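You operate a simulated robot arm through the tools that you are given. There is no shell and no other tool. Be economical: measure what you need, move in short steps, check, and stop when the job is done.

You are at the controls of a simulated robot arm. One attempt, no reset.

## Task
Put the orange holder on the blue-legged table top away on the low shelf of the blue lab bench. Fetch the sand jar that says "L62" from the blue-legged table top and stand it on the yellow wiper. Open the third drawer from the top of the blue cabinet, take the folded grey cloth from the blue-legged table top and leave it in the inside from the top of the third drawer of the blue cabinet and shut the drawer again. Take the steel post from the long beige table top and leave it on the yellow drilled plate. Take the yellow tape and leave it on the blue drilled plate. Do these in any order. Set down upright: sand jar.

Only the result counts: the job must be done as asked and must still hold three seconds after the hand-in. Knocking over, shifting, dropping, spilling or breaking anything else fails it. Flat cloth is picked up by pressing the open fingertips on it (5 to 10 N) and closing them slowly along it; thin cloth reads only 2 to 8 mm in the jaws.

## Robot
A 7-joint arm with a two-finger parallel gripper on a trunk, on a base that drives. Base frame: it is fixed to the floor where the robot stands at the start and does not move with it; the origin is under the middle of the robot, x ahead of it, y to its left, z up; the surface under the hand at the start is at about z = 0.8. Readings come in m, rad, newtons and seconds.
Its first joint turns from -2.897 to 2.897 rad. Places, roughly: blue drilled plate (8x12x2 cm) [0.8, -2.2, 0.8]; folded grey cloth (8x6x2 cm) [1, -0.9, 0.8]; inside of the third drawer of the blue cabinet [0.9, 2.6, 0.4]; low shelf of the blue lab bench [-0.9, -2.1, 0.4]; orange holder [1.25, 0, 0.75]; sand jar [1, -0.25, 0.75]; steel post (5x5x13 cm) [1.1, -1.6, 0.8]; third drawer of the blue cabinet [0.8, 2.6, 0.5]; yellow drilled plate (8x12x2 cm) [0.9, -2, 0.8]; yellow tape (7x7x2 cm) [0.8, -1.7, 0.8]; yellow wiper [1, 0, 0.75]. Payload 3.43 kg.
The tool frame sits at the grasp point between the pads (the TCP): z along the fingers, y along the line on which they close. The tips reach 0.03 m beyond it. Largest opening 0.094 m; finger width 0.028, thickness 0.01; the body of the gripper, 0.05 by 0.096 m, starts 0.055 m behind the TCP.
Orientation is told as [roll, pitch, yaw] about the base's x, y, z axes, in that order, counted from this pose: with the fingers straight down and closing along the base's y, the tool's x points along the base's -x, its y along +y and its z along -z.

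## Interface
- The arm moves only by the tool play_rows. Its argument "increments" is a list of rows, each a list of 7 numbers: the shift along the base's x, y, z in m, then the turn, a rotation vector about the base's x, y, z in rad, then the finger opening in m, from 0 to 0.094. In form: [[tx, ty, tz, rx, ry, rz, hand], ...]. A call has 1 to 8 rows; each row is the pose to reach, as a shift and turn from the pose commanded when the call began. A row lasts 0.2 s, in which the tool goes at most 0.05 m and 0.15 rad; a call with a longer step from one row to the next is refused whole, and so is a gripper value outside its range. A pose out of reach is approached as far as the arm can. The call stops where the force on the tool passes 40 N (or 10 N more than at its start, if that is more) or the arm is blocked; 0.2 s more then pass. Each finger travels about 0.045 m/s and halts on what it meets, pressing with about 39 N; the grip force reading is that of the motor and also rises with nothing between the fingers. The clock runs only during rows and for 0.2 s after the last one: add rows that repeat a pose to give the fingers time. It gives the time, the measured TCP pose, the force on the tool (base axes), the opening and the grip force at its end, in the units of the frame above (readings bear some noise), with the torque about the TCP (base axes, N m) and any sound that the robot's microphone picked up.
- Cameras (640 x 400 px; columns grow to the right, rows downward): "scene" is now at [0.4895, 0.1494, 1.2023]; the picture's right is [-0.70, -0.71, 0.00], its down [-0.24, 0.24, -0.94] and it looks along [0.67, -0.66, -0.34] (base axes); focal length 261 px, centre (320, 200). "wrist" rides on the gripper at [0.076, 0.014, -0.102] in the tool frame; the picture's right is [-0.18, 0.98, 0.00], its down [-0.75, -0.14, -0.64] and it looks along [-0.63, -0.12, 0.77] (tool axes); focal length 243 px, centre (320, 200). There is no depth. A picture from a camera that has moved, and an enlarged one, comes with that camera's place and axes in the base frame and with its lens.
- get_image(camera): a new picture of that camera. The clock stands still meanwhile.
- move_column(by): slides the trunk up (or, below 0, down) by that many m; the arm and the scene camera ride with it, the base frame stays. It gives what a move gives, with no picture.
- roll_base(legs): drives the robot by 1 to 6 legs, each [ahead, left, turn to the left] in m, m and rad, along the robot's own axes; the way and the turn of a leg run together, so that a leg with both is an arc; at most 1.5 m and 3.142 rad a leg. The arm and the cameras ride along, it lands a little off, and it stops where it bumps. It gives what a move gives.
- turn_head(pan, tilt): turns the head with the scene camera to pan (to the left, within 1.798 rad either way) and tilt (down, from -0.506 to 1.204), counted from straight ahead of the robot. It gives what a move gives.
- enlarge(camera, box): a new picture of the part [left, top, right, bottom] of that camera's present view, enlarged. The clock stands still meanwhile.
- close_job(): hands the job in; it is judged then, once.

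Go step by step. Nothing tells you exact positions but the pictures and the camera data: compare them with the known pose of the tool, close in by small moves and look again before you grip or let go. The budget is 186 turns and 148 pictures, counting those below and the enlarged ones. Unless the task says otherwise, let go and move clear before handing in, and close with one line.

The tools are called after "Call:" by a JSON object that holds its "fn" and its "kwargs". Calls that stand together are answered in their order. play_rows: Moves the arm, as the interface text tells. Its arguments: {"type":"object","properties":{"increments":{"type":"array","items":{"type":"array","items":{"type":"number"}}}},"required":["increments"]} The other tools are called the same way: move_column (by) slides the trunk up or down; roll_base (legs) drives the base; turn_head (pan, tilt) turns the head that bears the scene camera; get_image (camera) takes a picture; enlarge (camera, box) takes an enlarged picture of a part of a camera's view; close_job () hands the job in.

At the start:

```text
t: 0.0
ee_pos: [0.5881, -0.3731, 1.0964]
orientation: [0.0, -0.001, 0.0]
wrist_force: [-1.2, 0.3, 0.1]
torque: [0.02, -0.02, 0.01]
grip_width: 0.0939
finger_force: 0.0
trunk travel left (down, up): [-0.275, 0.215]
robot x, y, heading: [0.0027, -0.0015, 0.0]
head pan, tilt: [-0.775, 0.349]
```

scene: 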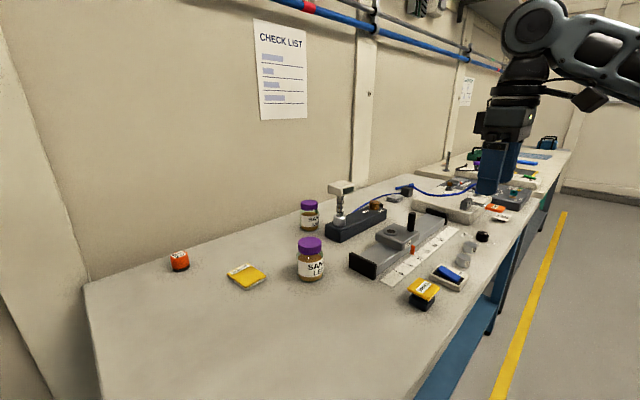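
wrist: 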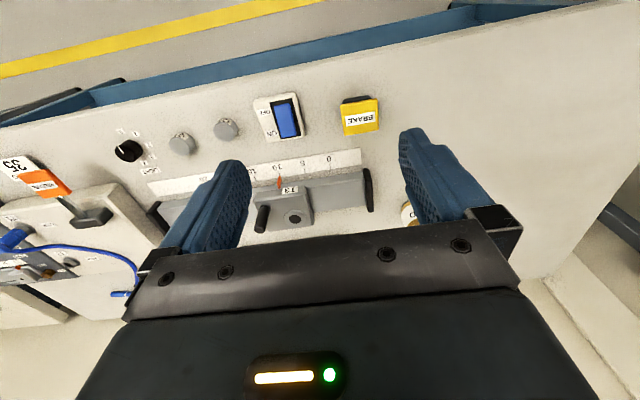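

I see the table with two purple-lidded jars, a yellow wiper and an orange holder. First I look closer at these to read the labels.

Call:
{"fn": "enlarge", "kwargs": {"camera": "scene", "box": [140, 170, 380, 320]}}

Call:
{"fn": "enlarge", "kwargs": {"camera": "scene", "box": [340, 120, 580, 270]}}

```text
2.67 times, centred on (260, 245) of scene
camera zoom: at [0.4895, 0.1494, 1.2023], right [-0.7, -0.71, 0.0], down [-0.24, 0.24, -0.94], along [0.67, -0.66, -0.34], focal length 697 px, centre (480, 80)
```

zoom: 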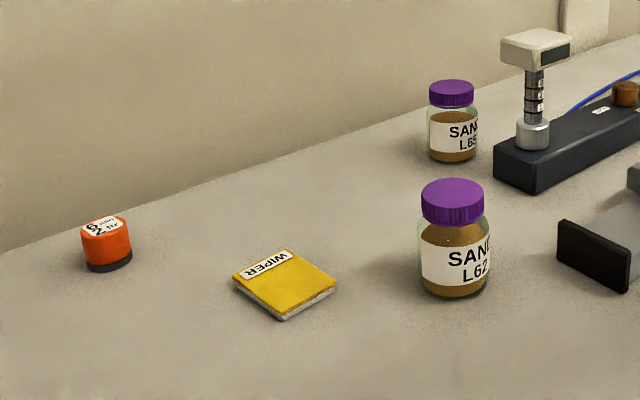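

```text
2.67 times, centred on (460, 195) of scene
camera zoom: at [0.4895, 0.1494, 1.2023], right [-0.7, -0.71, 0.0], down [-0.24, 0.24, -0.94], along [0.67, -0.66, -0.34], focal length 697 px, centre (-53, 213)
```

zoom: 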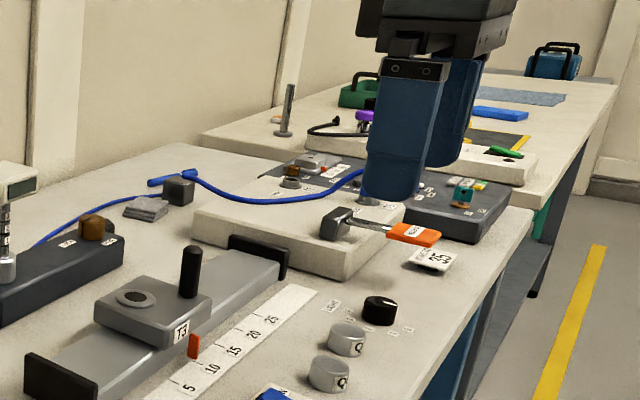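

L62 is the near jar (around 0.94,-0.26), the wiper is at about (1.07,-0.14), and the holder at about (1.25,-0.02), so the base must come closer. I'll look down at the floor between the robot and the table first.

Call:
{"fn": "turn_head", "kwargs": {"pan": -0.2, "tilt": 0.9}}

Call:
{"fn": "get_image", "kwargs": {"camera": "scene"}}

```text
t: 1.0
ee_pos: [0.5878, -0.372, 1.0955]
orientation: [0.0, 0.0, 0.0]
wrist_force: [-0.3, -0.8, -0.1]
torque: [-0.01, 0.02, 0.02]
grip_width: 0.094
finger_force: 0.1
trunk travel left (down, up): [-0.275, 0.215]
robot x, y, heading: [0.0002, 0.0001, -0.001]
head pan, tilt: [-0.201, 0.901]
```

```text
143 pictures are left
camera scene: at [0.497, 0.1994, 1.1546], right [-0.2, -0.98, 0.0], down [-0.77, 0.16, -0.62], along [0.61, -0.12, -0.78], focal length 261 px, centre (320, 200)
```

scene: 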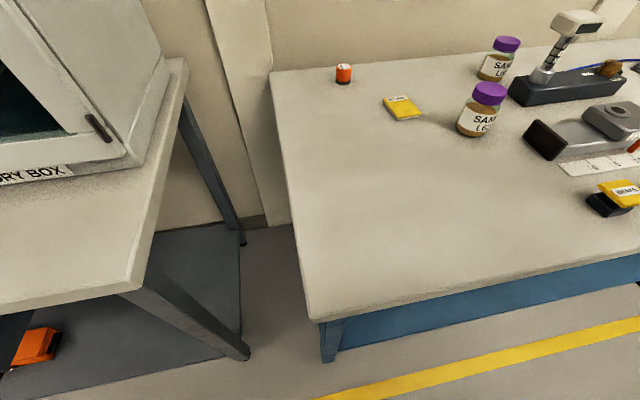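

Table's front edge is x≈0.59, left end y≈0.19. The hand is well above everything, so I drive ahead.

Call:
{"fn": "roll_base", "kwargs": {"legs": [[0.25, -0.1, 0]]}}

Call:
{"fn": "turn_head", "kwargs": {"pan": -0.4, "tilt": 0.7}}

Call:
{"fn": "get_image", "kwargs": {"camera": "scene"}}

Call:
{"fn": "get_image", "kwargs": {"camera": "wrist"}}

```text
t: 2.9
ee_pos: [0.8269, -0.4685, 1.0951]
orientation: [0.003, 0.002, 0.009]
wrist_force: [0.5, 0.5, -0.5]
torque: [-0.02, 0.0, 0.01]
grip_width: 0.094
finger_force: 0.1
trunk travel left (down, up): [-0.275, 0.215]
robot x, y, heading: [0.2386, -0.0954, 0.006]
head pan, tilt: [-0.201, 0.901]
stopped in leg 1: the robot was blocked; the commanded pose is now the measured one
```

```text
t: 3.7
ee_pos: [0.8259, -0.4675, 1.0952]
orientation: [0.0, 0.001, 0.008]
wrist_force: [-0.3, 0.7, -0.5]
torque: [-0.01, -0.01, -0.02]
grip_width: 0.0937
finger_force: 0.1
trunk travel left (down, up): [-0.275, 0.215]
robot x, y, heading: [0.2385, -0.0988, 0.002]
head pan, tilt: [-0.4, 0.7]
```

```text
142 pictures are left
camera scene: at [0.7364, 0.0851, 1.1707], right [-0.38, -0.92, 0.0], down [-0.6, 0.25, -0.76], along [0.71, -0.29, -0.64], focal length 261 px, centre (320, 200)
```

scene: 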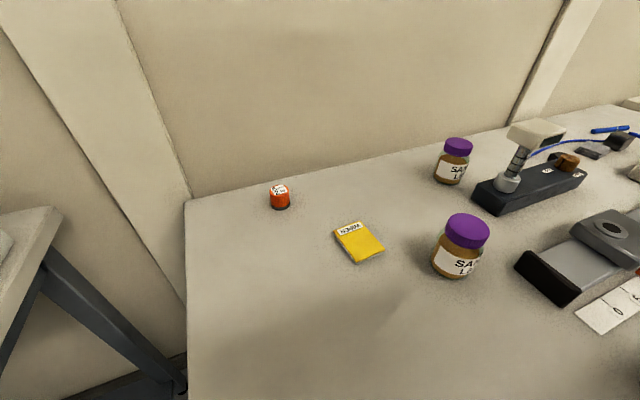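

```text
141 pictures are left
camera wrist: at [0.7507, -0.4545, 1.198], right [0.18, 0.98, 0.0], down [0.76, -0.14, 0.64], along [0.63, -0.11, -0.77], focal length 243 px, centre (320, 200)
```

wrist: 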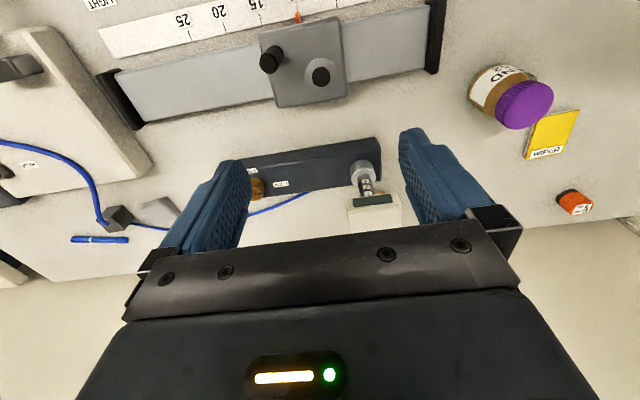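

Triangulating the views: table z≈0.78, L62 jar axis ≈(0.92,-0.236) with lid top ≈0.885, wiper ≈(1.017,-0.11), holder ≈(1.196,-0.006). I move above the jar and look.

Call:
{"fn": "play_rows", "kwargs": {"increments": [[0.016, 0.039, 0, 0, 0, 0, 0.094], [0.031, 0.077, 0, 0, 0, 0, 0.094], [0.047, 0.116, 0, 0, 0, 0, 0.094], [0.063, 0.154, 0, 0, 0, 0, 0.094], [0.078, 0.193, 0, 0, 0, 0, 0.094], [0.094, 0.2315, 0, 0, 0, 0, 0.094], [0.094, 0.2315, -0.04, 0, 0, 0, 0.094], [0.094, 0.2315, -0.08, 0, 0, 0, 0.094]]}}

Call:
{"fn": "get_image", "kwargs": {"camera": "wrist"}}

Call:
{"fn": "get_image", "kwargs": {"camera": "scene"}}

```text
t: 5.5
ee_pos: [0.9204, -0.2354, 1.0183]
orientation: [0.0, 0.0, 0.007]
wrist_force: [0.3, -0.6, -0.6]
torque: [0.02, -0.01, 0.01]
grip_width: 0.094
finger_force: 0.0
trunk travel left (down, up): [-0.275, 0.215]
robot x, y, heading: [0.2409, -0.1017, 0.011]
head pan, tilt: [-0.4, 0.7]
```

```text
140 pictures are left
camera wrist: at [0.845, -0.2218, 1.1211], right [0.18, 0.98, 0.0], down [0.75, -0.14, 0.64], along [0.63, -0.11, -0.77], focal length 243 px, centre (320, 200)
```

wrist: 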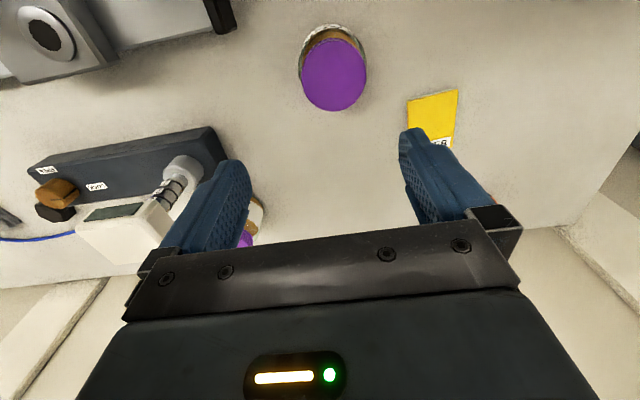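

```text
139 pictures are left
camera scene: at [0.7363, 0.0852, 1.1709], right [-0.38, -0.92, 0.0], down [-0.59, 0.25, -0.77], along [0.71, -0.29, -0.64], focal length 261 px, centre (320, 200)
```

scene: 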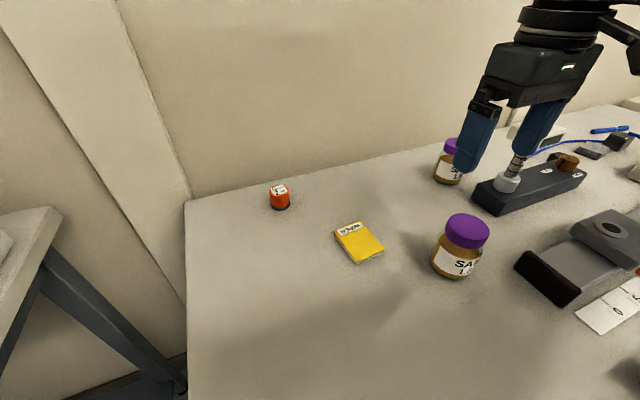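

The wrist view puts the jar at (0.90,-0.218), and the wiper at about (0.995,-0.092). I centre on it and descend, with a stop on contact.

Call:
{"fn": "play_rows", "kwargs": {"increments": [[-0.02, 0.018, 0, 0, 0, 0, 0.094], [-0.02, 0.018, -0.04, 0, 0, 0, 0.094], [-0.02, 0.018, -0.08, 0, 0, 0, 0.094]]}}

Call:
{"fn": "get_image", "kwargs": {"camera": "wrist"}}

Call:
{"fn": "enlarge", "kwargs": {"camera": "scene", "box": [340, 100, 580, 250]}}

```text
t: 6.3
ee_pos: [0.8999, -0.2161, 0.9365]
orientation: [0.0, 0.0, 0.007]
wrist_force: [-0.7, -0.3, 0.0]
torque: [0.03, 0.01, 0.03]
grip_width: 0.0938
finger_force: 0.0
trunk travel left (down, up): [-0.275, 0.215]
robot x, y, heading: [0.2355, -0.0971, 0.004]
head pan, tilt: [-0.4, 0.7]
```

```text
138 pictures are left
camera wrist: at [0.8241, -0.2028, 1.0385], right [0.18, 0.98, 0.0], down [0.75, -0.14, 0.64], along [0.63, -0.11, -0.77], focal length 243 px, centre (320, 200)
```

wrist: 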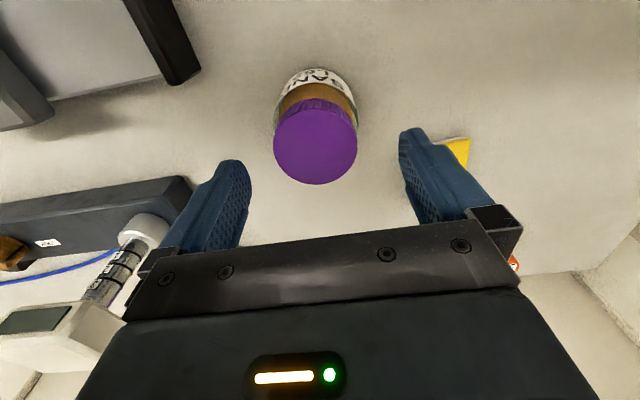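

```text
2.67 times, centred on (460, 175) of scene
camera zoom: at [0.7363, 0.0851, 1.1709], right [-0.38, -0.92, 0.0], down [-0.59, 0.25, -0.76], along [0.71, -0.29, -0.64], focal length 697 px, centre (-53, 267)
```

zoom: 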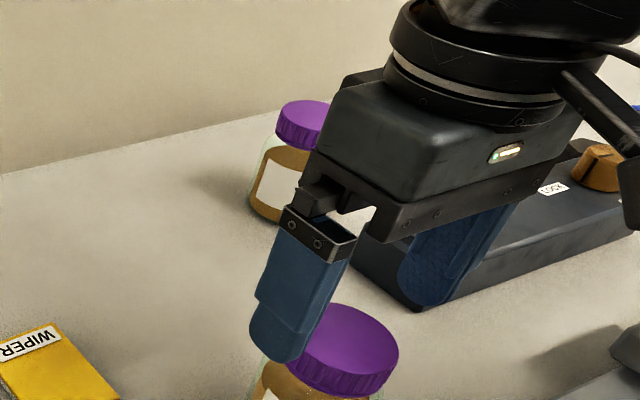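

The jar is centred between the fingers. I go down to TCP z≈0.85 and close on it.

Call:
{"fn": "play_rows", "kwargs": {"increments": [[-0.001, -0.001, -0.04, 0, 0, 0, 0.094], [-0.001, -0.001, -0.07, 0, 0, 0, 0.094], [-0.001, -0.001, -0.085, 0, 0, 0, 0.094], [-0.001, -0.001, -0.085, 0, 0, 0, 0.07], [-0.001, -0.001, -0.085, 0, 0, 0, 0.05], [-0.001, -0.001, -0.085, 0, 0, 0, 0.05], [-0.001, -0.001, -0.085, 0, 0, 0, 0.05]]}}

Call:
{"fn": "enlarge", "kwargs": {"camera": "scene", "box": [340, 130, 580, 280]}}

```text
t: 7.9
ee_pos: [0.9015, -0.2168, 0.8476]
orientation: [0.002, 0.002, 0.006]
wrist_force: [-0.2, -0.2, -0.3]
torque: [0.02, 0.0, -0.01]
grip_width: 0.0654
finger_force: 39.2
trunk travel left (down, up): [-0.275, 0.215]
robot x, y, heading: [0.2397, -0.0994, 0.007]
head pan, tilt: [-0.4, 0.7]
```

```text
2.67 times, centred on (460, 205) of scene
camera zoom: at [0.7365, 0.085, 1.1706], right [-0.38, -0.92, 0.0], down [-0.59, 0.25, -0.76], along [0.71, -0.29, -0.64], focal length 697 px, centre (-53, 187)
```

zoom: 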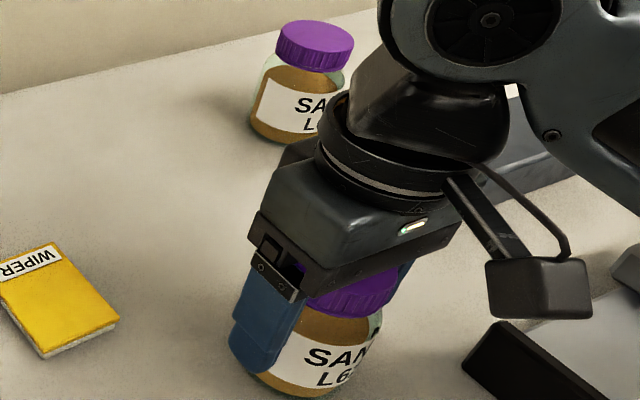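

Jar gripped at 65 mm. I lift it and check where the wiper is.

Call:
{"fn": "play_rows", "kwargs": {"increments": [[0, 0, 0.03, 0, 0, 0, 0.05], [0, 0, 0.07, 0, 0, 0, 0.05], [0.02, 0.03, 0.07, 0, 0, 0, 0.05], [0.04, 0.06, 0.07, 0, 0, 0, 0.05]]}}

Call:
{"fn": "get_image", "kwargs": {"camera": "wrist"}}

Call:
{"fn": "get_image", "kwargs": {"camera": "scene"}}

```text
t: 8.9
ee_pos: [0.9403, -0.1579, 0.9204]
orientation: [0.0, 0.0, 0.005]
wrist_force: [-0.3, -0.8, -3.5]
torque: [-0.01, 0.0, 0.04]
grip_width: 0.0653
finger_force: 38.9
trunk travel left (down, up): [-0.275, 0.215]
robot x, y, heading: [0.236, -0.0992, -0.001]
head pan, tilt: [-0.4, 0.7]
```

```text
135 pictures are left
camera wrist: at [0.8642, -0.1448, 1.0225], right [0.18, 0.98, 0.0], down [0.75, -0.14, 0.64], along [0.63, -0.11, -0.77], focal length 243 px, centre (320, 200)
```

wrist: 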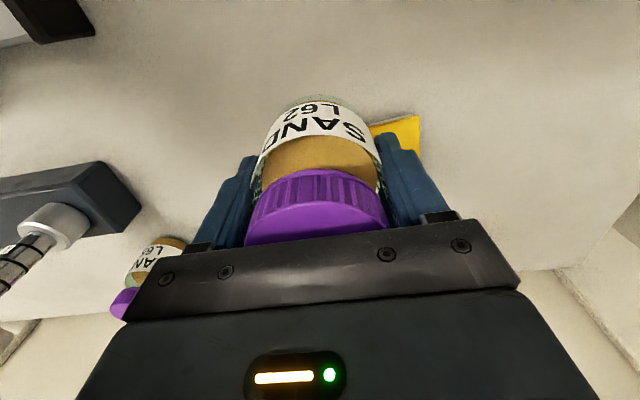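

```text
134 pictures are left
camera scene: at [0.7362, 0.0845, 1.1708], right [-0.38, -0.92, 0.0], down [-0.59, 0.25, -0.76], along [0.71, -0.29, -0.64], focal length 261 px, centre (320, 200)
```

scene: 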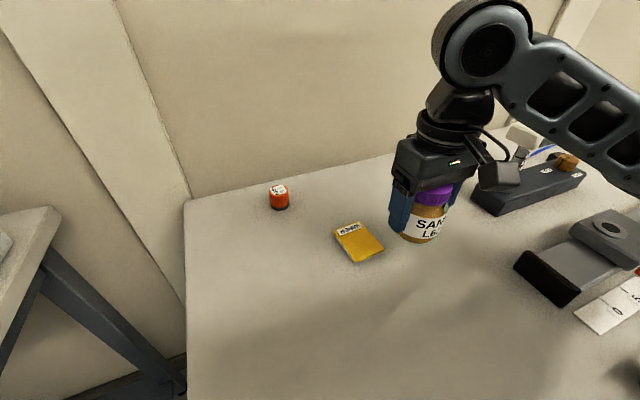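

Wiper is ≈6×8 cm, centred near (1.008,-0.093). I carry the jar over it, still high, and check.

Call:
{"fn": "play_rows", "kwargs": {"increments": [[0.03, 0.03, 0, 0, 0, 0, 0.05], [0.06, 0.055, 0, 0, 0, 0, 0.05], [0.07, 0.065, 0, 0, 0, 0, 0.05], [0.07, 0.065, -0.03, 0, 0, 0, 0.05], [0.07, 0.065, -0.03, 0, 0, 0, 0.05]]}}

Call:
{"fn": "get_image", "kwargs": {"camera": "wrist"}}

Call:
{"fn": "enlarge", "kwargs": {"camera": "scene", "box": [270, 130, 510, 280]}}

```text
t: 10.1
ee_pos: [1.0098, -0.0917, 0.89]
orientation: [-0.002, 0.002, 0.008]
wrist_force: [-0.7, 0.1, -3.5]
torque: [-0.05, -0.02, 0.0]
grip_width: 0.0654
finger_force: 39.0
trunk travel left (down, up): [-0.275, 0.215]
robot x, y, heading: [0.2362, -0.0971, 0.0]
head pan, tilt: [-0.4, 0.7]
```

```text
133 pictures are left
camera wrist: at [0.9338, -0.0783, 0.992], right [0.18, 0.98, 0.0], down [0.76, -0.14, 0.64], along [0.63, -0.11, -0.77], focal length 243 px, centre (320, 200)
```

wrist: 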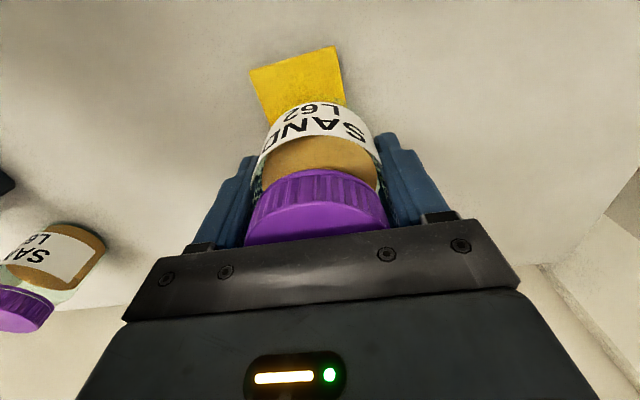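

```text
2.67 times, centred on (390, 205) of scene
camera zoom: at [0.7364, 0.085, 1.1707], right [-0.38, -0.92, 0.0], down [-0.59, 0.25, -0.76], along [0.71, -0.29, -0.64], focal length 697 px, centre (133, 187)
```

zoom: 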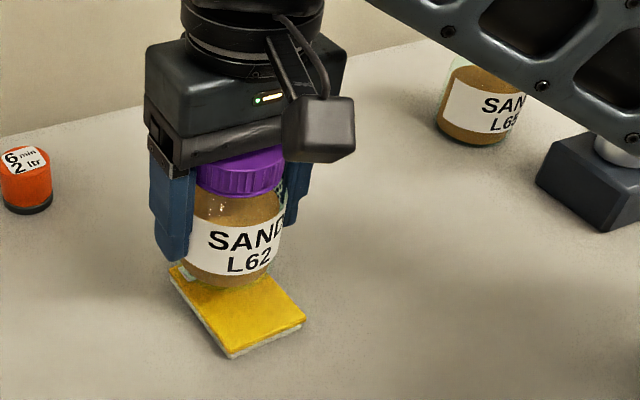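

The wiper centre reads y≈-0.102 from here, so I shift 1 cm right and lower.

Call:
{"fn": "play_rows", "kwargs": {"increments": [[0, -0.01, 0, 0, 0, 0, 0.05], [0, -0.01, -0.015, 0, 0, 0, 0.05], [0, -0.01, -0.025, 0, 0, 0, 0.05], [0, -0.01, -0.025, 0, 0, 0, 0.05]]}}

Call:
{"fn": "enlarge", "kwargs": {"camera": "scene", "box": [300, 160, 460, 280]}}

```text
t: 11.1
ee_pos: [1.0098, -0.1028, 0.8666]
orientation: [0.002, 0.0, 0.006]
wrist_force: [0.2, -0.1, -3.6]
torque: [0.0, 0.0, -0.04]
grip_width: 0.0658
finger_force: 39.3
trunk travel left (down, up): [-0.275, 0.215]
robot x, y, heading: [0.2343, -0.0997, 0.006]
head pan, tilt: [-0.4, 0.7]
```

```text
3.33 times, centred on (380, 220) of scene
camera zoom: at [0.7365, 0.0851, 1.1707], right [-0.38, -0.92, 0.0], down [-0.59, 0.25, -0.76], along [0.71, -0.29, -0.64], focal length 871 px, centre (120, 133)
```

zoom: 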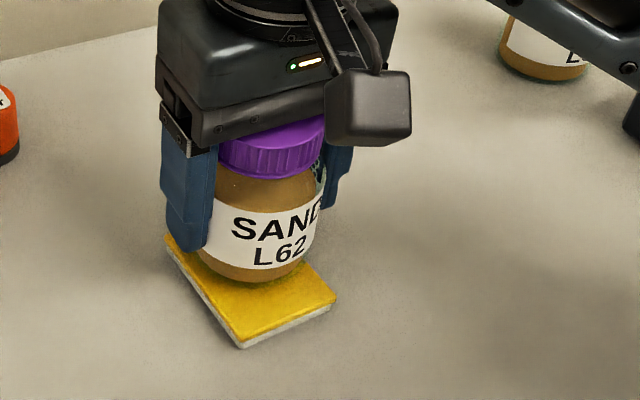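

Nearly down; the jar sits slightly far, so I pull it back 6 mm and lower until it touches.

Call:
{"fn": "play_rows", "kwargs": {"increments": [[-0.006, 0, 0, 0, 0, 0, 0.05], [-0.006, 0, -0.004, 0, 0, 0, 0.05], [-0.006, 0, -0.007, 0, 0, 0, 0.05], [-0.006, 0, -0.007, 0, 0, 0, 0.05]]}}

Call:
{"fn": "enlarge", "kwargs": {"camera": "scene", "box": [300, 160, 460, 280]}}

```text
t: 12.1
ee_pos: [1.0025, -0.1032, 0.8609]
orientation: [0.001, 0.0, 0.006]
wrist_force: [1.7, 4.3, 24.7]
torque: [0.13, 0.24, 0.05]
grip_width: 0.0651
finger_force: 38.9
trunk travel left (down, up): [-0.275, 0.215]
robot x, y, heading: [0.2369, -0.0963, 0.003]
head pan, tilt: [-0.4, 0.7]
```

```text
3.33 times, centred on (380, 220) of scene
camera zoom: at [0.7359, 0.0852, 1.1714], right [-0.38, -0.92, 0.0], down [-0.59, 0.25, -0.77], along [0.71, -0.29, -0.64], focal length 871 px, centre (120, 133)
```

zoom: 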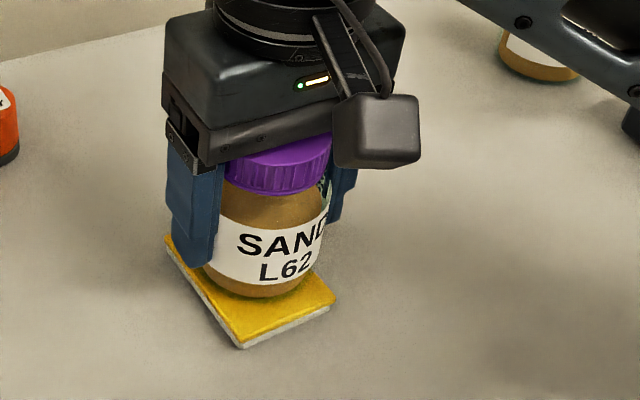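

The jar rests on the wiper (≈28 N contact). I ease off, open, and rise.

Call:
{"fn": "play_rows", "kwargs": {"increments": [[0, 0, 0.002, 0, 0, 0, 0.066], [0, 0, 0.002, 0, 0, 0, 0.075], [0, 0, 0.002, 0, 0, 0, 0.094], [0, 0, 0.002, 0, 0, 0, 0.094], [0, 0, 0.04, 0, 0, 0, 0.094], [0, 0, 0.085, 0, 0, 0, 0.094], [0, 0, 0.12, 0, 0, 0, 0.094]]}}

Call:
{"fn": "get_image", "kwargs": {"camera": "scene"}}

Call:
{"fn": "get_image", "kwargs": {"camera": "wrist"}}

```text
t: 13.7
ee_pos: [1.0029, -0.1036, 0.9784]
orientation: [0.002, 0.0, 0.006]
wrist_force: [0.2, -0.1, -0.4]
torque: [-0.01, 0.04, 0.03]
grip_width: 0.0939
finger_force: 0.0
trunk travel left (down, up): [-0.275, 0.215]
robot x, y, heading: [0.2374, -0.0976, 0.005]
head pan, tilt: [-0.4, 0.7]
```

```text
129 pictures are left
camera scene: at [0.7366, 0.0851, 1.1705], right [-0.38, -0.92, 0.0], down [-0.59, 0.25, -0.76], along [0.71, -0.29, -0.64], focal length 261 px, centre (320, 200)
```

scene: 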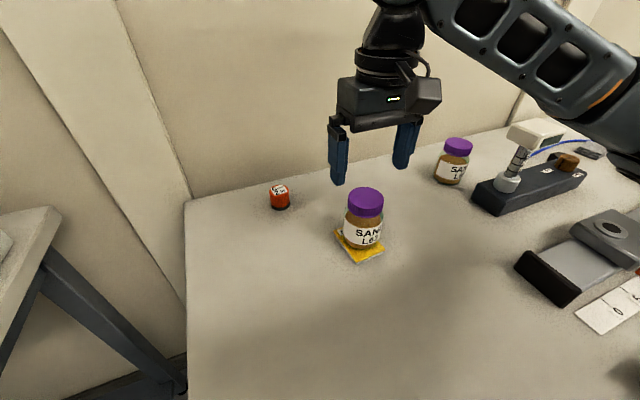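

```text
128 pictures are left
camera wrist: at [0.9282, -0.0916, 1.0816], right [0.18, 0.98, 0.0], down [0.76, -0.14, 0.64], along [0.63, -0.11, -0.77], focal length 243 px, centre (320, 200)
```

wrist: 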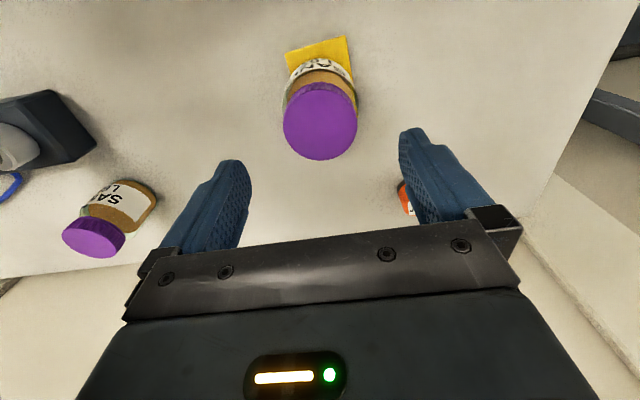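

Jar stands on the wiper. Next the orange holder near (1.18,0.01); I move over it at height.

Call:
{"fn": "play_rows", "kwargs": {"increments": [[0.03, 0.03, 0.02, 0, 0, 0, 0.094], [0.065, 0.06, 0.02, 0, 0, 0, 0.094], [0.1, 0.09, 0.02, 0, 0, 0, 0.094], [0.135, 0.11, 0.02, 0, 0, 0, 0.094], [0.165, 0.115, 0.02, 0, 0, 0, 0.094], [0.165, 0.115, 0.02, 0, 0, 0, 0.094]]}}

Call:
{"fn": "get_image", "kwargs": {"camera": "wrist"}}

Call:
{"fn": "enlarge", "kwargs": {"camera": "scene", "box": [200, 100, 440, 250]}}

```text
t: 15.1
ee_pos: [1.1684, 0.0098, 0.997]
orientation: [0.0, 0.001, 0.007]
wrist_force: [0.8, 0.1, 0.4]
torque: [0.01, 0.0, 0.0]
grip_width: 0.0942
finger_force: 0.0
trunk travel left (down, up): [-0.275, 0.215]
robot x, y, heading: [0.2376, -0.1011, 0.005]
head pan, tilt: [-0.4, 0.7]
```

```text
127 pictures are left
camera wrist: at [1.0917, 0.0227, 1.0997], right [0.18, 0.98, 0.0], down [0.76, -0.14, 0.64], along [0.63, -0.11, -0.77], focal length 243 px, centre (320, 200)
```

wrist: 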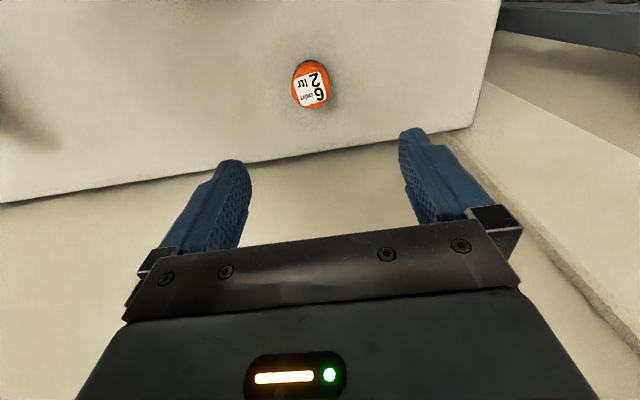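

```text
2.67 times, centred on (320, 175) of scene
camera zoom: at [0.7364, 0.085, 1.1707], right [-0.38, -0.92, 0.0], down [-0.59, 0.25, -0.76], along [0.71, -0.29, -0.64], focal length 697 px, centre (320, 267)
```

zoom: 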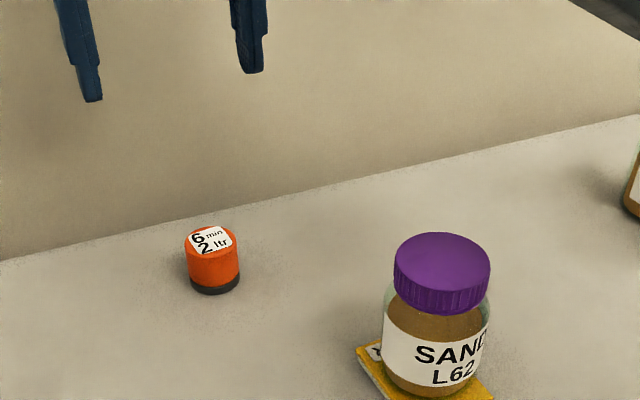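

Holder centre is at about (1.162,0.002). I move over it and descend partway.

Call:
{"fn": "play_rows", "kwargs": {"increments": [[-0.006, -0.008, 0, 0, 0, 0, 0.094], [-0.006, -0.008, -0.04, 0, 0, 0, 0.094], [-0.006, -0.008, -0.08, 0, 0, 0, 0.094], [-0.006, -0.008, -0.12, 0, 0, 0, 0.094], [-0.006, -0.008, -0.15, 0, 0, 0, 0.094], [-0.006, -0.008, -0.15, 0, 0, 0, 0.094]]}}

Call:
{"fn": "get_image", "kwargs": {"camera": "wrist"}}

Call:
{"fn": "enlarge", "kwargs": {"camera": "scene", "box": [200, 120, 360, 240]}}

```text
t: 16.5
ee_pos: [1.1637, 0.0012, 0.8495]
orientation: [0.0, 0.0, 0.007]
wrist_force: [-0.5, -0.2, 0.5]
torque: [0.02, 0.0, 0.03]
grip_width: 0.0941
finger_force: 0.1
trunk travel left (down, up): [-0.275, 0.215]
robot x, y, heading: [0.2357, -0.1014, 0.007]
head pan, tilt: [-0.4, 0.7]
```

```text
125 pictures are left
camera wrist: at [1.0873, 0.0144, 0.9518], right [0.18, 0.98, 0.0], down [0.76, -0.14, 0.64], along [0.63, -0.11, -0.77], focal length 243 px, centre (320, 200)
```

wrist: 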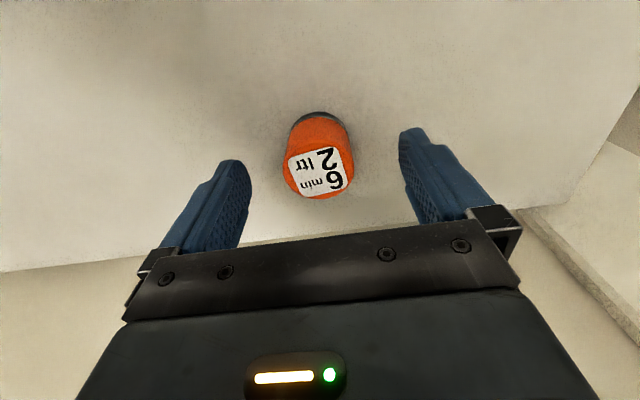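

```text
3.33 times, centred on (280, 180) of scene
camera zoom: at [0.7364, 0.0851, 1.1707], right [-0.38, -0.92, 0.0], down [-0.59, 0.25, -0.76], along [0.71, -0.29, -0.64], focal length 871 px, centre (453, 267)
```

zoom: 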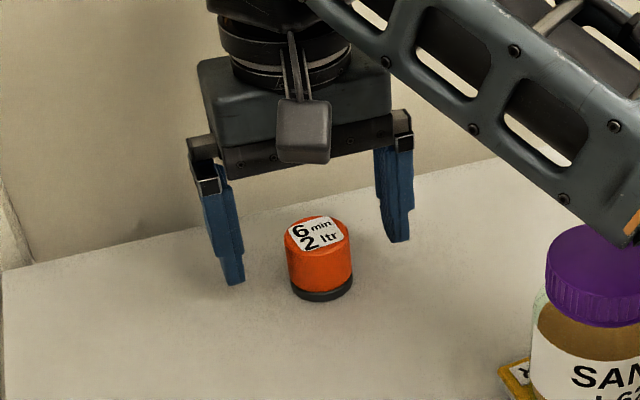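

The forearm is getting near the jar in view, so I check the wider picture before going lower.

Call:
{"fn": "get_image", "kwargs": {"camera": "scene"}}

```text
123 pictures are left
camera scene: at [0.7364, 0.0851, 1.1707], right [-0.38, -0.92, 0.0], down [-0.59, 0.25, -0.76], along [0.71, -0.29, -0.64], focal length 261 px, centre (320, 200)
```

scene: 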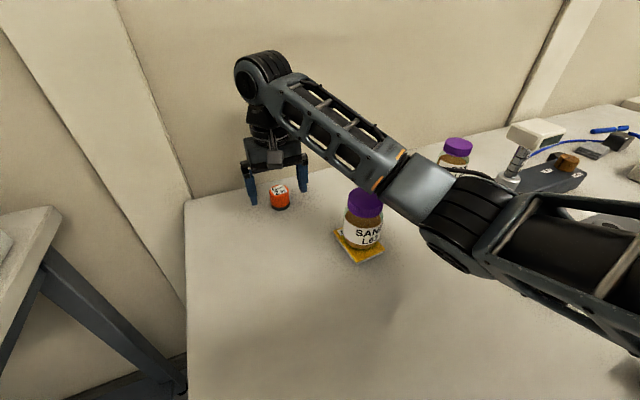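

The elbow hangs low to the right. I raise the trunk to lift the elbow, then look again.

Call:
{"fn": "move_column", "kwargs": {"by": 0.15}}

Call:
{"fn": "play_rows", "kwargs": {"increments": [[0, 0, -0.04, 0, 0, 0, 0.094], [0, 0, -0.08, 0, 0, 0, 0.094], [0, 0, -0.12, 0, 0, 0, 0.094], [0, 0, -0.14, 0, 0, 0, 0.094]]}}

Call:
{"fn": "get_image", "kwargs": {"camera": "scene"}}

```text
t: 18.2
ee_pos: [1.1632, 0.0018, 0.999]
orientation: [0.0, 0.001, 0.007]
wrist_force: [0.0, 0.7, -0.7]
torque: [0.01, -0.02, -0.02]
grip_width: 0.0941
finger_force: 0.0
trunk travel left (down, up): [-0.425, 0.065]
robot x, y, heading: [0.2357, -0.1011, 0.004]
head pan, tilt: [-0.4, 0.7]
```

```text
t: 19.2
ee_pos: [1.1603, 0.0019, 0.8599]
orientation: [0.002, -0.001, 0.007]
wrist_force: [-0.7, 0.4, 0.0]
torque: [-0.04, 0.02, 0.0]
grip_width: 0.0939
finger_force: 0.1
trunk travel left (down, up): [-0.425, 0.065]
robot x, y, heading: [0.238, -0.0996, 0.006]
head pan, tilt: [-0.4, 0.7]
```

```text
122 pictures are left
camera scene: at [0.7363, 0.085, 1.3208], right [-0.38, -0.92, 0.0], down [-0.59, 0.25, -0.76], along [0.71, -0.29, -0.64], focal length 261 px, centre (320, 200)
```

scene: 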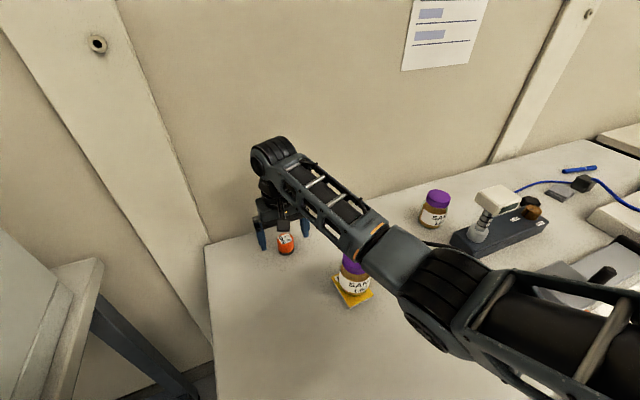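

Now the elbow is high and clear of the jar. I check centring and depth near the holder.

Call:
{"fn": "play_rows", "kwargs": {"increments": [[0, 0, -0.02, 0, 0, 0, 0.094], [0, 0, -0.035, 0, 0, 0, 0.094], [0, 0, -0.035, 0, 0, 0, 0.094]]}}

Call:
{"fn": "get_image", "kwargs": {"camera": "wrist"}}

Call:
{"fn": "enlarge", "kwargs": {"camera": "scene", "box": [220, 160, 380, 280]}}

```text
t: 19.9
ee_pos: [1.1634, 0.0035, 0.83]
orientation: [-0.001, -0.003, 0.004]
wrist_force: [-6.1, 1.0, 20.4]
torque: [-0.99, 0.46, -0.45]
grip_width: 0.094
finger_force: 0.0
trunk travel left (down, up): [-0.425, 0.065]
robot x, y, heading: [0.2356, -0.1002, 0.005]
head pan, tilt: [-0.4, 0.7]
stopped in row 3: the force on the tool passed its limit at 51 N (the readings are from after the stop); the commanded pose is now the measured one
```

```text
121 pictures are left
camera wrist: at [1.0876, 0.016, 0.9322], right [0.18, 0.98, 0.0], down [0.75, -0.14, 0.65], along [0.63, -0.11, -0.76], focal length 243 px, centre (320, 200)
```

wrist: 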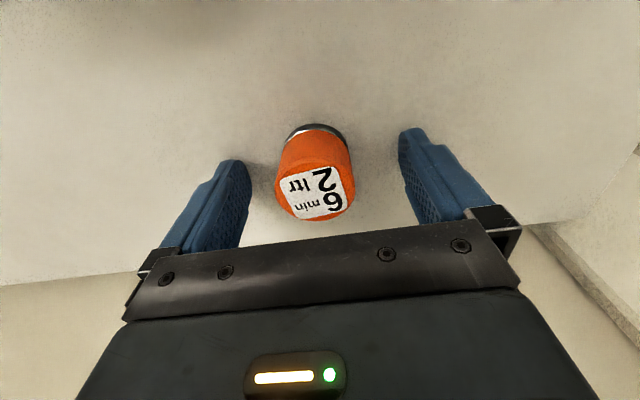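

```text
3.33 times, centred on (300, 220) of scene
camera zoom: at [0.7352, 0.0849, 1.3213], right [-0.38, -0.92, 0.0], down [-0.59, 0.25, -0.77], along [0.71, -0.29, -0.64], focal length 871 px, centre (387, 133)
```

zoom: 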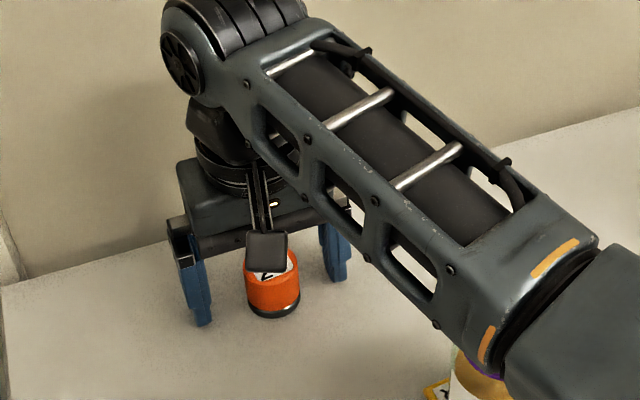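

The tips touched the table (z≈0.80). I lift 6 mm and close on the holder.

Call:
{"fn": "play_rows", "kwargs": {"increments": [[0, 0, 0.006, 0, 0, 0, 0.094], [-0.005, -0.001, 0.006, 0, 0, 0, 0.08], [-0.005, -0.001, 0.006, 0, 0, 0, 0.06], [-0.005, -0.001, 0.006, 0, 0, 0, 0.04], [-0.005, -0.001, 0.006, 0, 0, 0, 0.025], [-0.005, -0.001, 0.006, 0, 0, 0, 0.025], [-0.005, -0.001, 0.006, 0, 0, 0, 0.025]]}}

Call:
{"fn": "get_image", "kwargs": {"camera": "wrist"}}

```text
t: 21.5
ee_pos: [1.1581, 0.002, 0.8329]
orientation: [0.0, 0.001, 0.008]
wrist_force: [-0.7, 0.8, 0.2]
torque: [0.0, -0.01, -0.01]
grip_width: 0.0386
finger_force: 39.0
trunk travel left (down, up): [-0.425, 0.065]
robot x, y, heading: [0.2407, -0.0939, 0.006]
head pan, tilt: [-0.4, 0.7]
```

```text
119 pictures are left
camera wrist: at [1.0822, 0.0146, 0.9353], right [0.18, 0.98, 0.0], down [0.75, -0.14, 0.64], along [0.63, -0.11, -0.77], focal length 243 px, centre (320, 200)
```

wrist: 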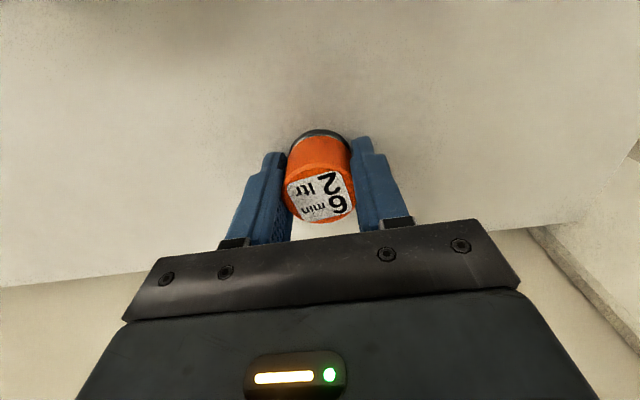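

Holder gripped at 39 mm. I lift and retract, then drive toward the lab bench behind.

Call:
{"fn": "play_rows", "kwargs": {"increments": [[0, 0, 0.04, 0, 0, 0, 0.025], [0, 0, 0.09, 0, 0, 0, 0.025], [0, 0, 0.14, 0, 0, 0, 0.025], [0, 0, 0.19, 0, 0, 0, 0.025], [-0.03, -0.01, 0.225, 0, 0, 0, 0.025], [-0.07, -0.02, 0.235, 0, 0, 0, 0.025], [-0.11, -0.03, 0.24, 0, 0, 0, 0.025], [-0.155, -0.04, 0.24, 0, 0, 0, 0.025]]}}

Call:
{"fn": "play_rows", "kwargs": {"increments": [[-0.045, -0.01, 0, 0, 0, 0, 0.025], [-0.09, -0.02, 0, 0, 0, 0, 0.025], [-0.135, -0.03, 0, 0, 0, 0, 0.025], [-0.18, -0.04, 0, 0, 0, 0, 0.025], [-0.2, -0.06, 0, 0, 0, 0, 0.025]]}}

Call:
{"fn": "get_image", "kwargs": {"camera": "scene"}}

```text
t: 23.3
ee_pos: [1.0044, -0.0381, 1.0734]
orientation: [0.0, 0.001, 0.005]
wrist_force: [1.3, 1.0, -0.5]
torque: [0.0, 0.03, 0.01]
grip_width: 0.0385
finger_force: 39.1
trunk travel left (down, up): [-0.425, 0.065]
robot x, y, heading: [0.2364, -0.0971, 0.011]
head pan, tilt: [-0.4, 0.7]
```

```text
t: 24.5
ee_pos: [0.8347, -0.0955, 1.0702]
orientation: [0.0, 0.0, 0.006]
wrist_force: [-0.2, 0.2, -0.6]
torque: [0.0, 0.0, -0.02]
grip_width: 0.0386
finger_force: 39.3
out of reach, approached as far as the arm can: row 4, 5
trunk travel left (down, up): [-0.425, 0.065]
robot x, y, heading: [0.2333, -0.1002, 0.008]
head pan, tilt: [-0.4, 0.7]
```

```text
118 pictures are left
camera scene: at [0.7364, 0.0854, 1.3206], right [-0.38, -0.92, 0.0], down [-0.6, 0.25, -0.76], along [0.71, -0.29, -0.64], focal length 261 px, centre (320, 200)
```

scene: 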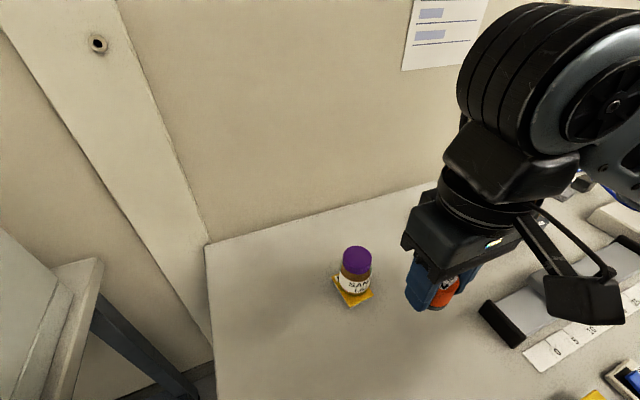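

Clear to drive. Before reversing I look to the right-rear.

Call:
{"fn": "turn_head", "kwargs": {"pan": -1.79, "tilt": 0.45}}

Call:
{"fn": "get_image", "kwargs": {"camera": "scene"}}

Call:
{"fn": "turn_head", "kwargs": {"pan": 1.79, "tilt": 0.45}}

Call:
{"fn": "get_image", "kwargs": {"camera": "scene"}}

```text
t: 26.1
ee_pos: [0.8347, -0.0952, 1.0706]
orientation: [-0.001, 0.003, 0.007]
wrist_force: [-0.1, -1.0, -0.1]
torque: [-0.02, 0.0, -0.01]
grip_width: 0.0384
finger_force: 38.7
trunk travel left (down, up): [-0.425, 0.065]
robot x, y, heading: [0.2339, -0.0984, 0.003]
head pan, tilt: [-1.791, 0.45]
```

```text
117 pictures are left
camera scene: at [0.6383, 0.0277, 1.3429], right [-0.98, 0.21, 0.0], down [0.09, 0.43, -0.9], along [-0.19, -0.88, -0.44], focal length 261 px, centre (320, 200)
```

scene: 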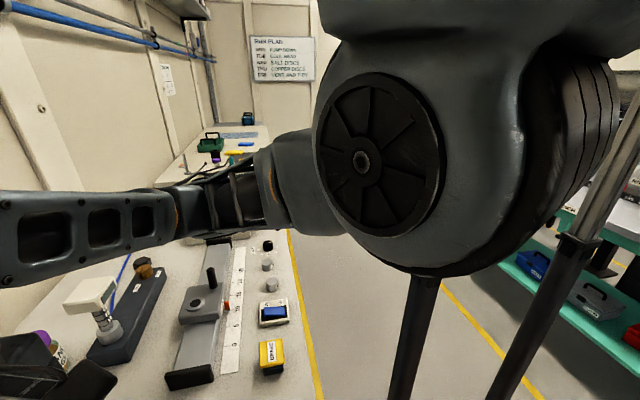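

```text
t: 29.0
ee_pos: [0.8342, -0.0958, 1.0707]
orientation: [-0.001, 0.001, 0.008]
wrist_force: [0.2, 0.6, -0.4]
torque: [-0.01, 0.04, -0.01]
grip_width: 0.0383
finger_force: 38.8
trunk travel left (down, up): [-0.425, 0.065]
robot x, y, heading: [0.2373, -0.0962, 0.01]
head pan, tilt: [1.791, 0.45]
```

```text
116 pictures are left
camera scene: at [0.6373, 0.2071, 1.3429], right [0.97, 0.22, 0.0], down [0.1, -0.42, -0.9], along [-0.2, 0.88, -0.44], focal length 261 px, centre (320, 200)
```

scene: 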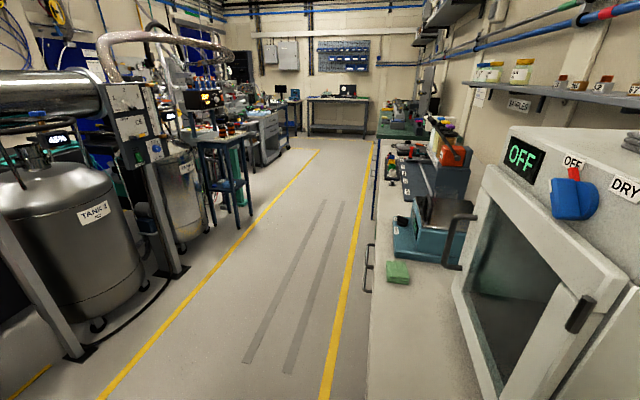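

The robot is in an aisle x∈[-0.5,0.5]; the bench lies right-rear with a low shelf carrying boxes. I back out and turn to face along -y.

Call:
{"fn": "roll_base", "kwargs": {"legs": [[-0.3, 0, 0], [0, 0, -1.571]]}}

Call:
{"fn": "turn_head", "kwargs": {"pan": 0.5, "tilt": 0.5}}

Call:
{"fn": "get_image", "kwargs": {"camera": "scene"}}

Call:
{"fn": "turn_head", "kwargs": {"pan": -0.8, "tilt": 0.5}}

Call:
{"fn": "get_image", "kwargs": {"camera": "scene"}}

```text
t: 34.9
ee_pos: [-0.0673, -0.6974, 1.0708]
orientation: [0.001, 0.002, -1.594]
wrist_force: [0.5, -0.6, -1.5]
torque: [0.01, 0.01, -0.01]
grip_width: 0.0381
finger_force: 38.9
trunk travel left (down, up): [-0.425, 0.065]
robot x, y, heading: [-0.0542, -0.1005, -1.594]
head pan, tilt: [1.791, 0.45]
```

```text
t: 36.4
ee_pos: [-0.0678, -0.6981, 1.0708]
orientation: [0.002, 0.001, -1.594]
wrist_force: [0.1, -0.5, -1.0]
torque: [0.01, -0.01, -0.01]
grip_width: 0.0382
finger_force: 39.0
trunk travel left (down, up): [-0.425, 0.065]
robot x, y, heading: [-0.0535, -0.1, -1.592]
head pan, tilt: [0.499, 0.499]
```

```text
115 pictures are left
camera scene: at [0.1939, -0.608, 1.3384], right [-0.89, -0.46, 0.0], down [-0.22, 0.43, -0.88], along [0.4, -0.78, -0.48], focal length 261 px, centre (320, 200)
```

scene: 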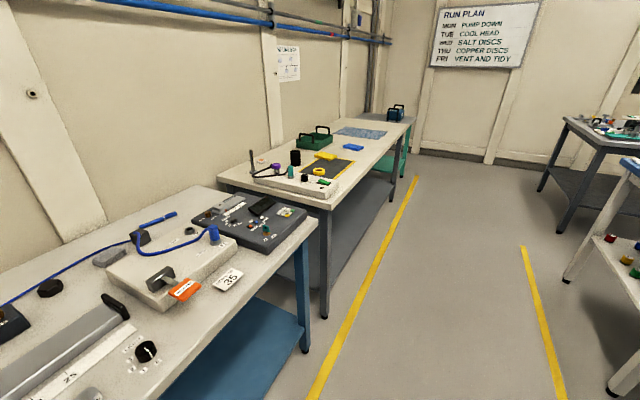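

```text
t: 37.8
ee_pos: [-0.0671, -0.6987, 1.0702]
orientation: [0.0, 0.002, -1.592]
wrist_force: [0.4, -0.7, -1.0]
torque: [0.03, -0.01, 0.0]
grip_width: 0.0381
finger_force: 39.1
trunk travel left (down, up): [-0.425, 0.065]
robot x, y, heading: [-0.0542, -0.1016, -1.593]
head pan, tilt: [-0.799, 0.499]
```

```text
114 pictures are left
camera scene: at [0.0856, -0.5891, 1.3384], right [-0.68, 0.73, 0.0], down [0.35, 0.33, -0.88], along [-0.64, -0.6, -0.48], focal length 261 px, centre (320, 200)
```

scene: 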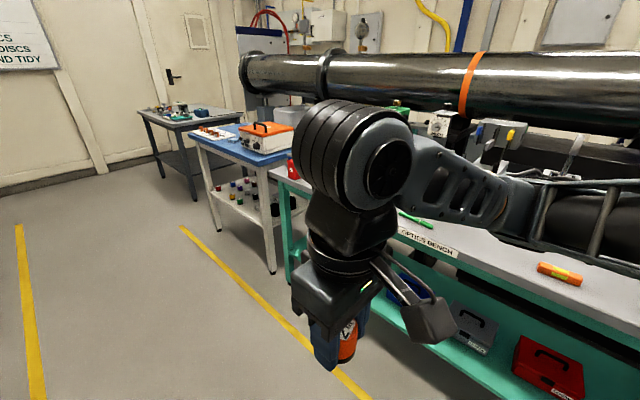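

The blue lab bench is the blue-topped one with white legs near (-0.75..,-2.2), vials on its low shelf. I drive down the aisle and face it.

Call:
{"fn": "roll_base", "kwargs": {"legs": [[1.4, 0.1, 0.02], [0.55, 0, 0], [0, 0, -1.571]]}}

Call:
{"fn": "turn_head", "kwargs": {"pan": 0.0, "tilt": 0.7}}

Call:
{"fn": "get_image", "kwargs": {"camera": "scene"}}

Call:
{"fn": "get_image", "kwargs": {"camera": "wrist"}}

```text
t: 51.5
ee_pos: [-0.5695, -2.0257, 1.0698]
orientation: [0.0, 0.001, 3.11]
wrist_force: [0.3, 0.3, -0.7]
torque: [-0.03, -0.04, -0.03]
grip_width: 0.0382
finger_force: 38.8
trunk travel left (down, up): [-0.425, 0.065]
robot x, y, heading: [0.0261, -2.0451, 3.106]
head pan, tilt: [-0.799, 0.499]
```

```text
t: 52.6
ee_pos: [-0.57, -2.0266, 1.0701]
orientation: [0.0, 0.002, 3.111]
wrist_force: [0.5, 0.4, -0.6]
torque: [0.02, -0.01, 0.0]
grip_width: 0.0383
finger_force: 39.2
trunk travel left (down, up): [-0.425, 0.065]
robot x, y, heading: [0.0296, -2.0423, 3.111]
head pan, tilt: [0.0, 0.7]
```

```text
113 pictures are left
camera scene: at [-0.4839, -2.2441, 1.3207], right [0.03, 1.0, 0.0], down [0.64, -0.02, -0.77], along [-0.76, 0.02, -0.64], focal length 261 px, centre (320, 200)
```

scene: 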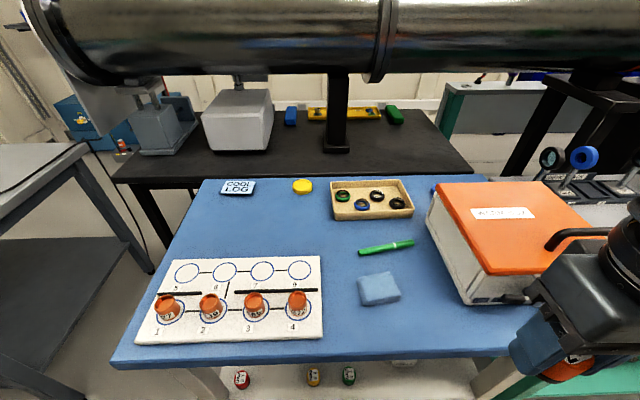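

```text
112 pictures are left
camera wrist: at [-0.4937, -2.0432, 1.173], right [-0.21, -0.98, 0.0], down [-0.75, 0.16, 0.64], along [-0.63, 0.14, -0.77], focal length 243 px, centre (320, 200)
```

wrist: 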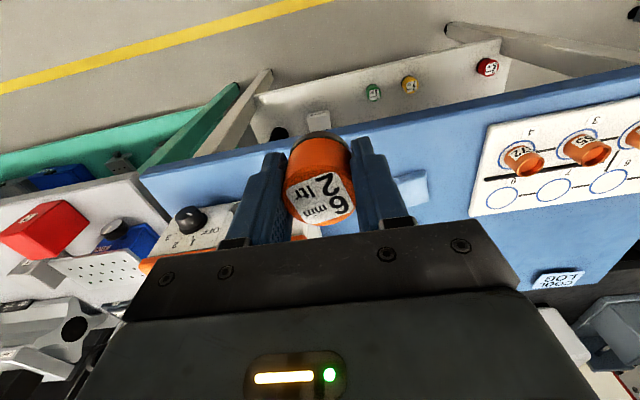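

The blue bench's low shelf (front ≈x -0.67) has vials; the top overhangs it, so I'll need a horizontal tool. I'll set the holder upright on a free patch at the bench's front (≈-0.69,-2.08), regrip it sideways, then put it on the shelf.

Call:
{"fn": "play_rows", "kwargs": {"increments": [[-0.04, -0.02, 0, 0, 0, 0, 0.025], [-0.08, -0.04, 0, 0, 0, 0, 0.025], [-0.12, -0.055, 0, 0, 0, 0, 0.025], [-0.12, -0.055, -0.04, 0, 0, 0, 0.025], [-0.12, -0.055, -0.08, 0, 0, 0, 0.025], [-0.12, -0.055, -0.12, 0, 0, 0, 0.025], [-0.12, -0.055, -0.16, 0, 0, 0, 0.025]]}}

Call:
{"fn": "get_image", "kwargs": {"camera": "scene"}}

Call:
{"fn": "get_image", "kwargs": {"camera": "wrist"}}

```text
t: 54.2
ee_pos: [-0.6873, -2.0829, 0.9095]
orientation: [0.001, -0.001, 3.11]
wrist_force: [-0.1, -0.2, -0.9]
torque: [-0.01, 0.03, -0.01]
grip_width: 0.0385
finger_force: 38.6
trunk travel left (down, up): [-0.425, 0.065]
robot x, y, heading: [0.029, -2.0437, 3.11]
head pan, tilt: [0.0, 0.7]
```

```text
111 pictures are left
camera scene: at [-0.484, -2.244, 1.3208], right [0.03, 1.0, 0.0], down [0.64, -0.02, -0.76], along [-0.76, 0.02, -0.64], focal length 261 px, centre (320, 200)
```

scene: 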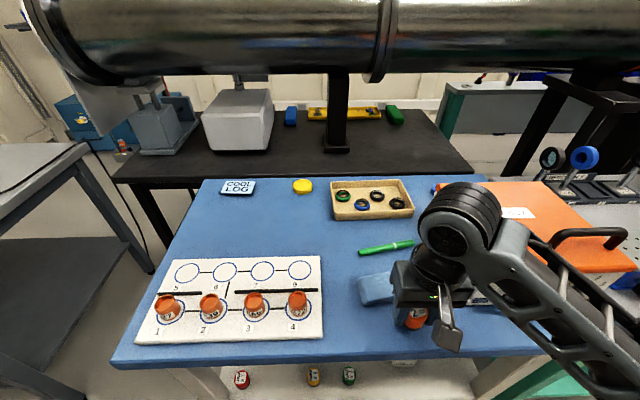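

```text
110 pictures are left
camera wrist: at [-0.6112, -2.1001, 1.0131], right [-0.21, -0.98, 0.0], down [-0.75, 0.16, 0.64], along [-0.63, 0.14, -0.77], focal length 243 px, centre (320, 200)
```

wrist: 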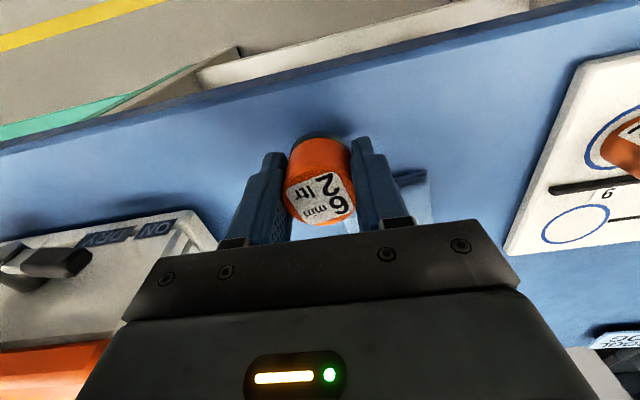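

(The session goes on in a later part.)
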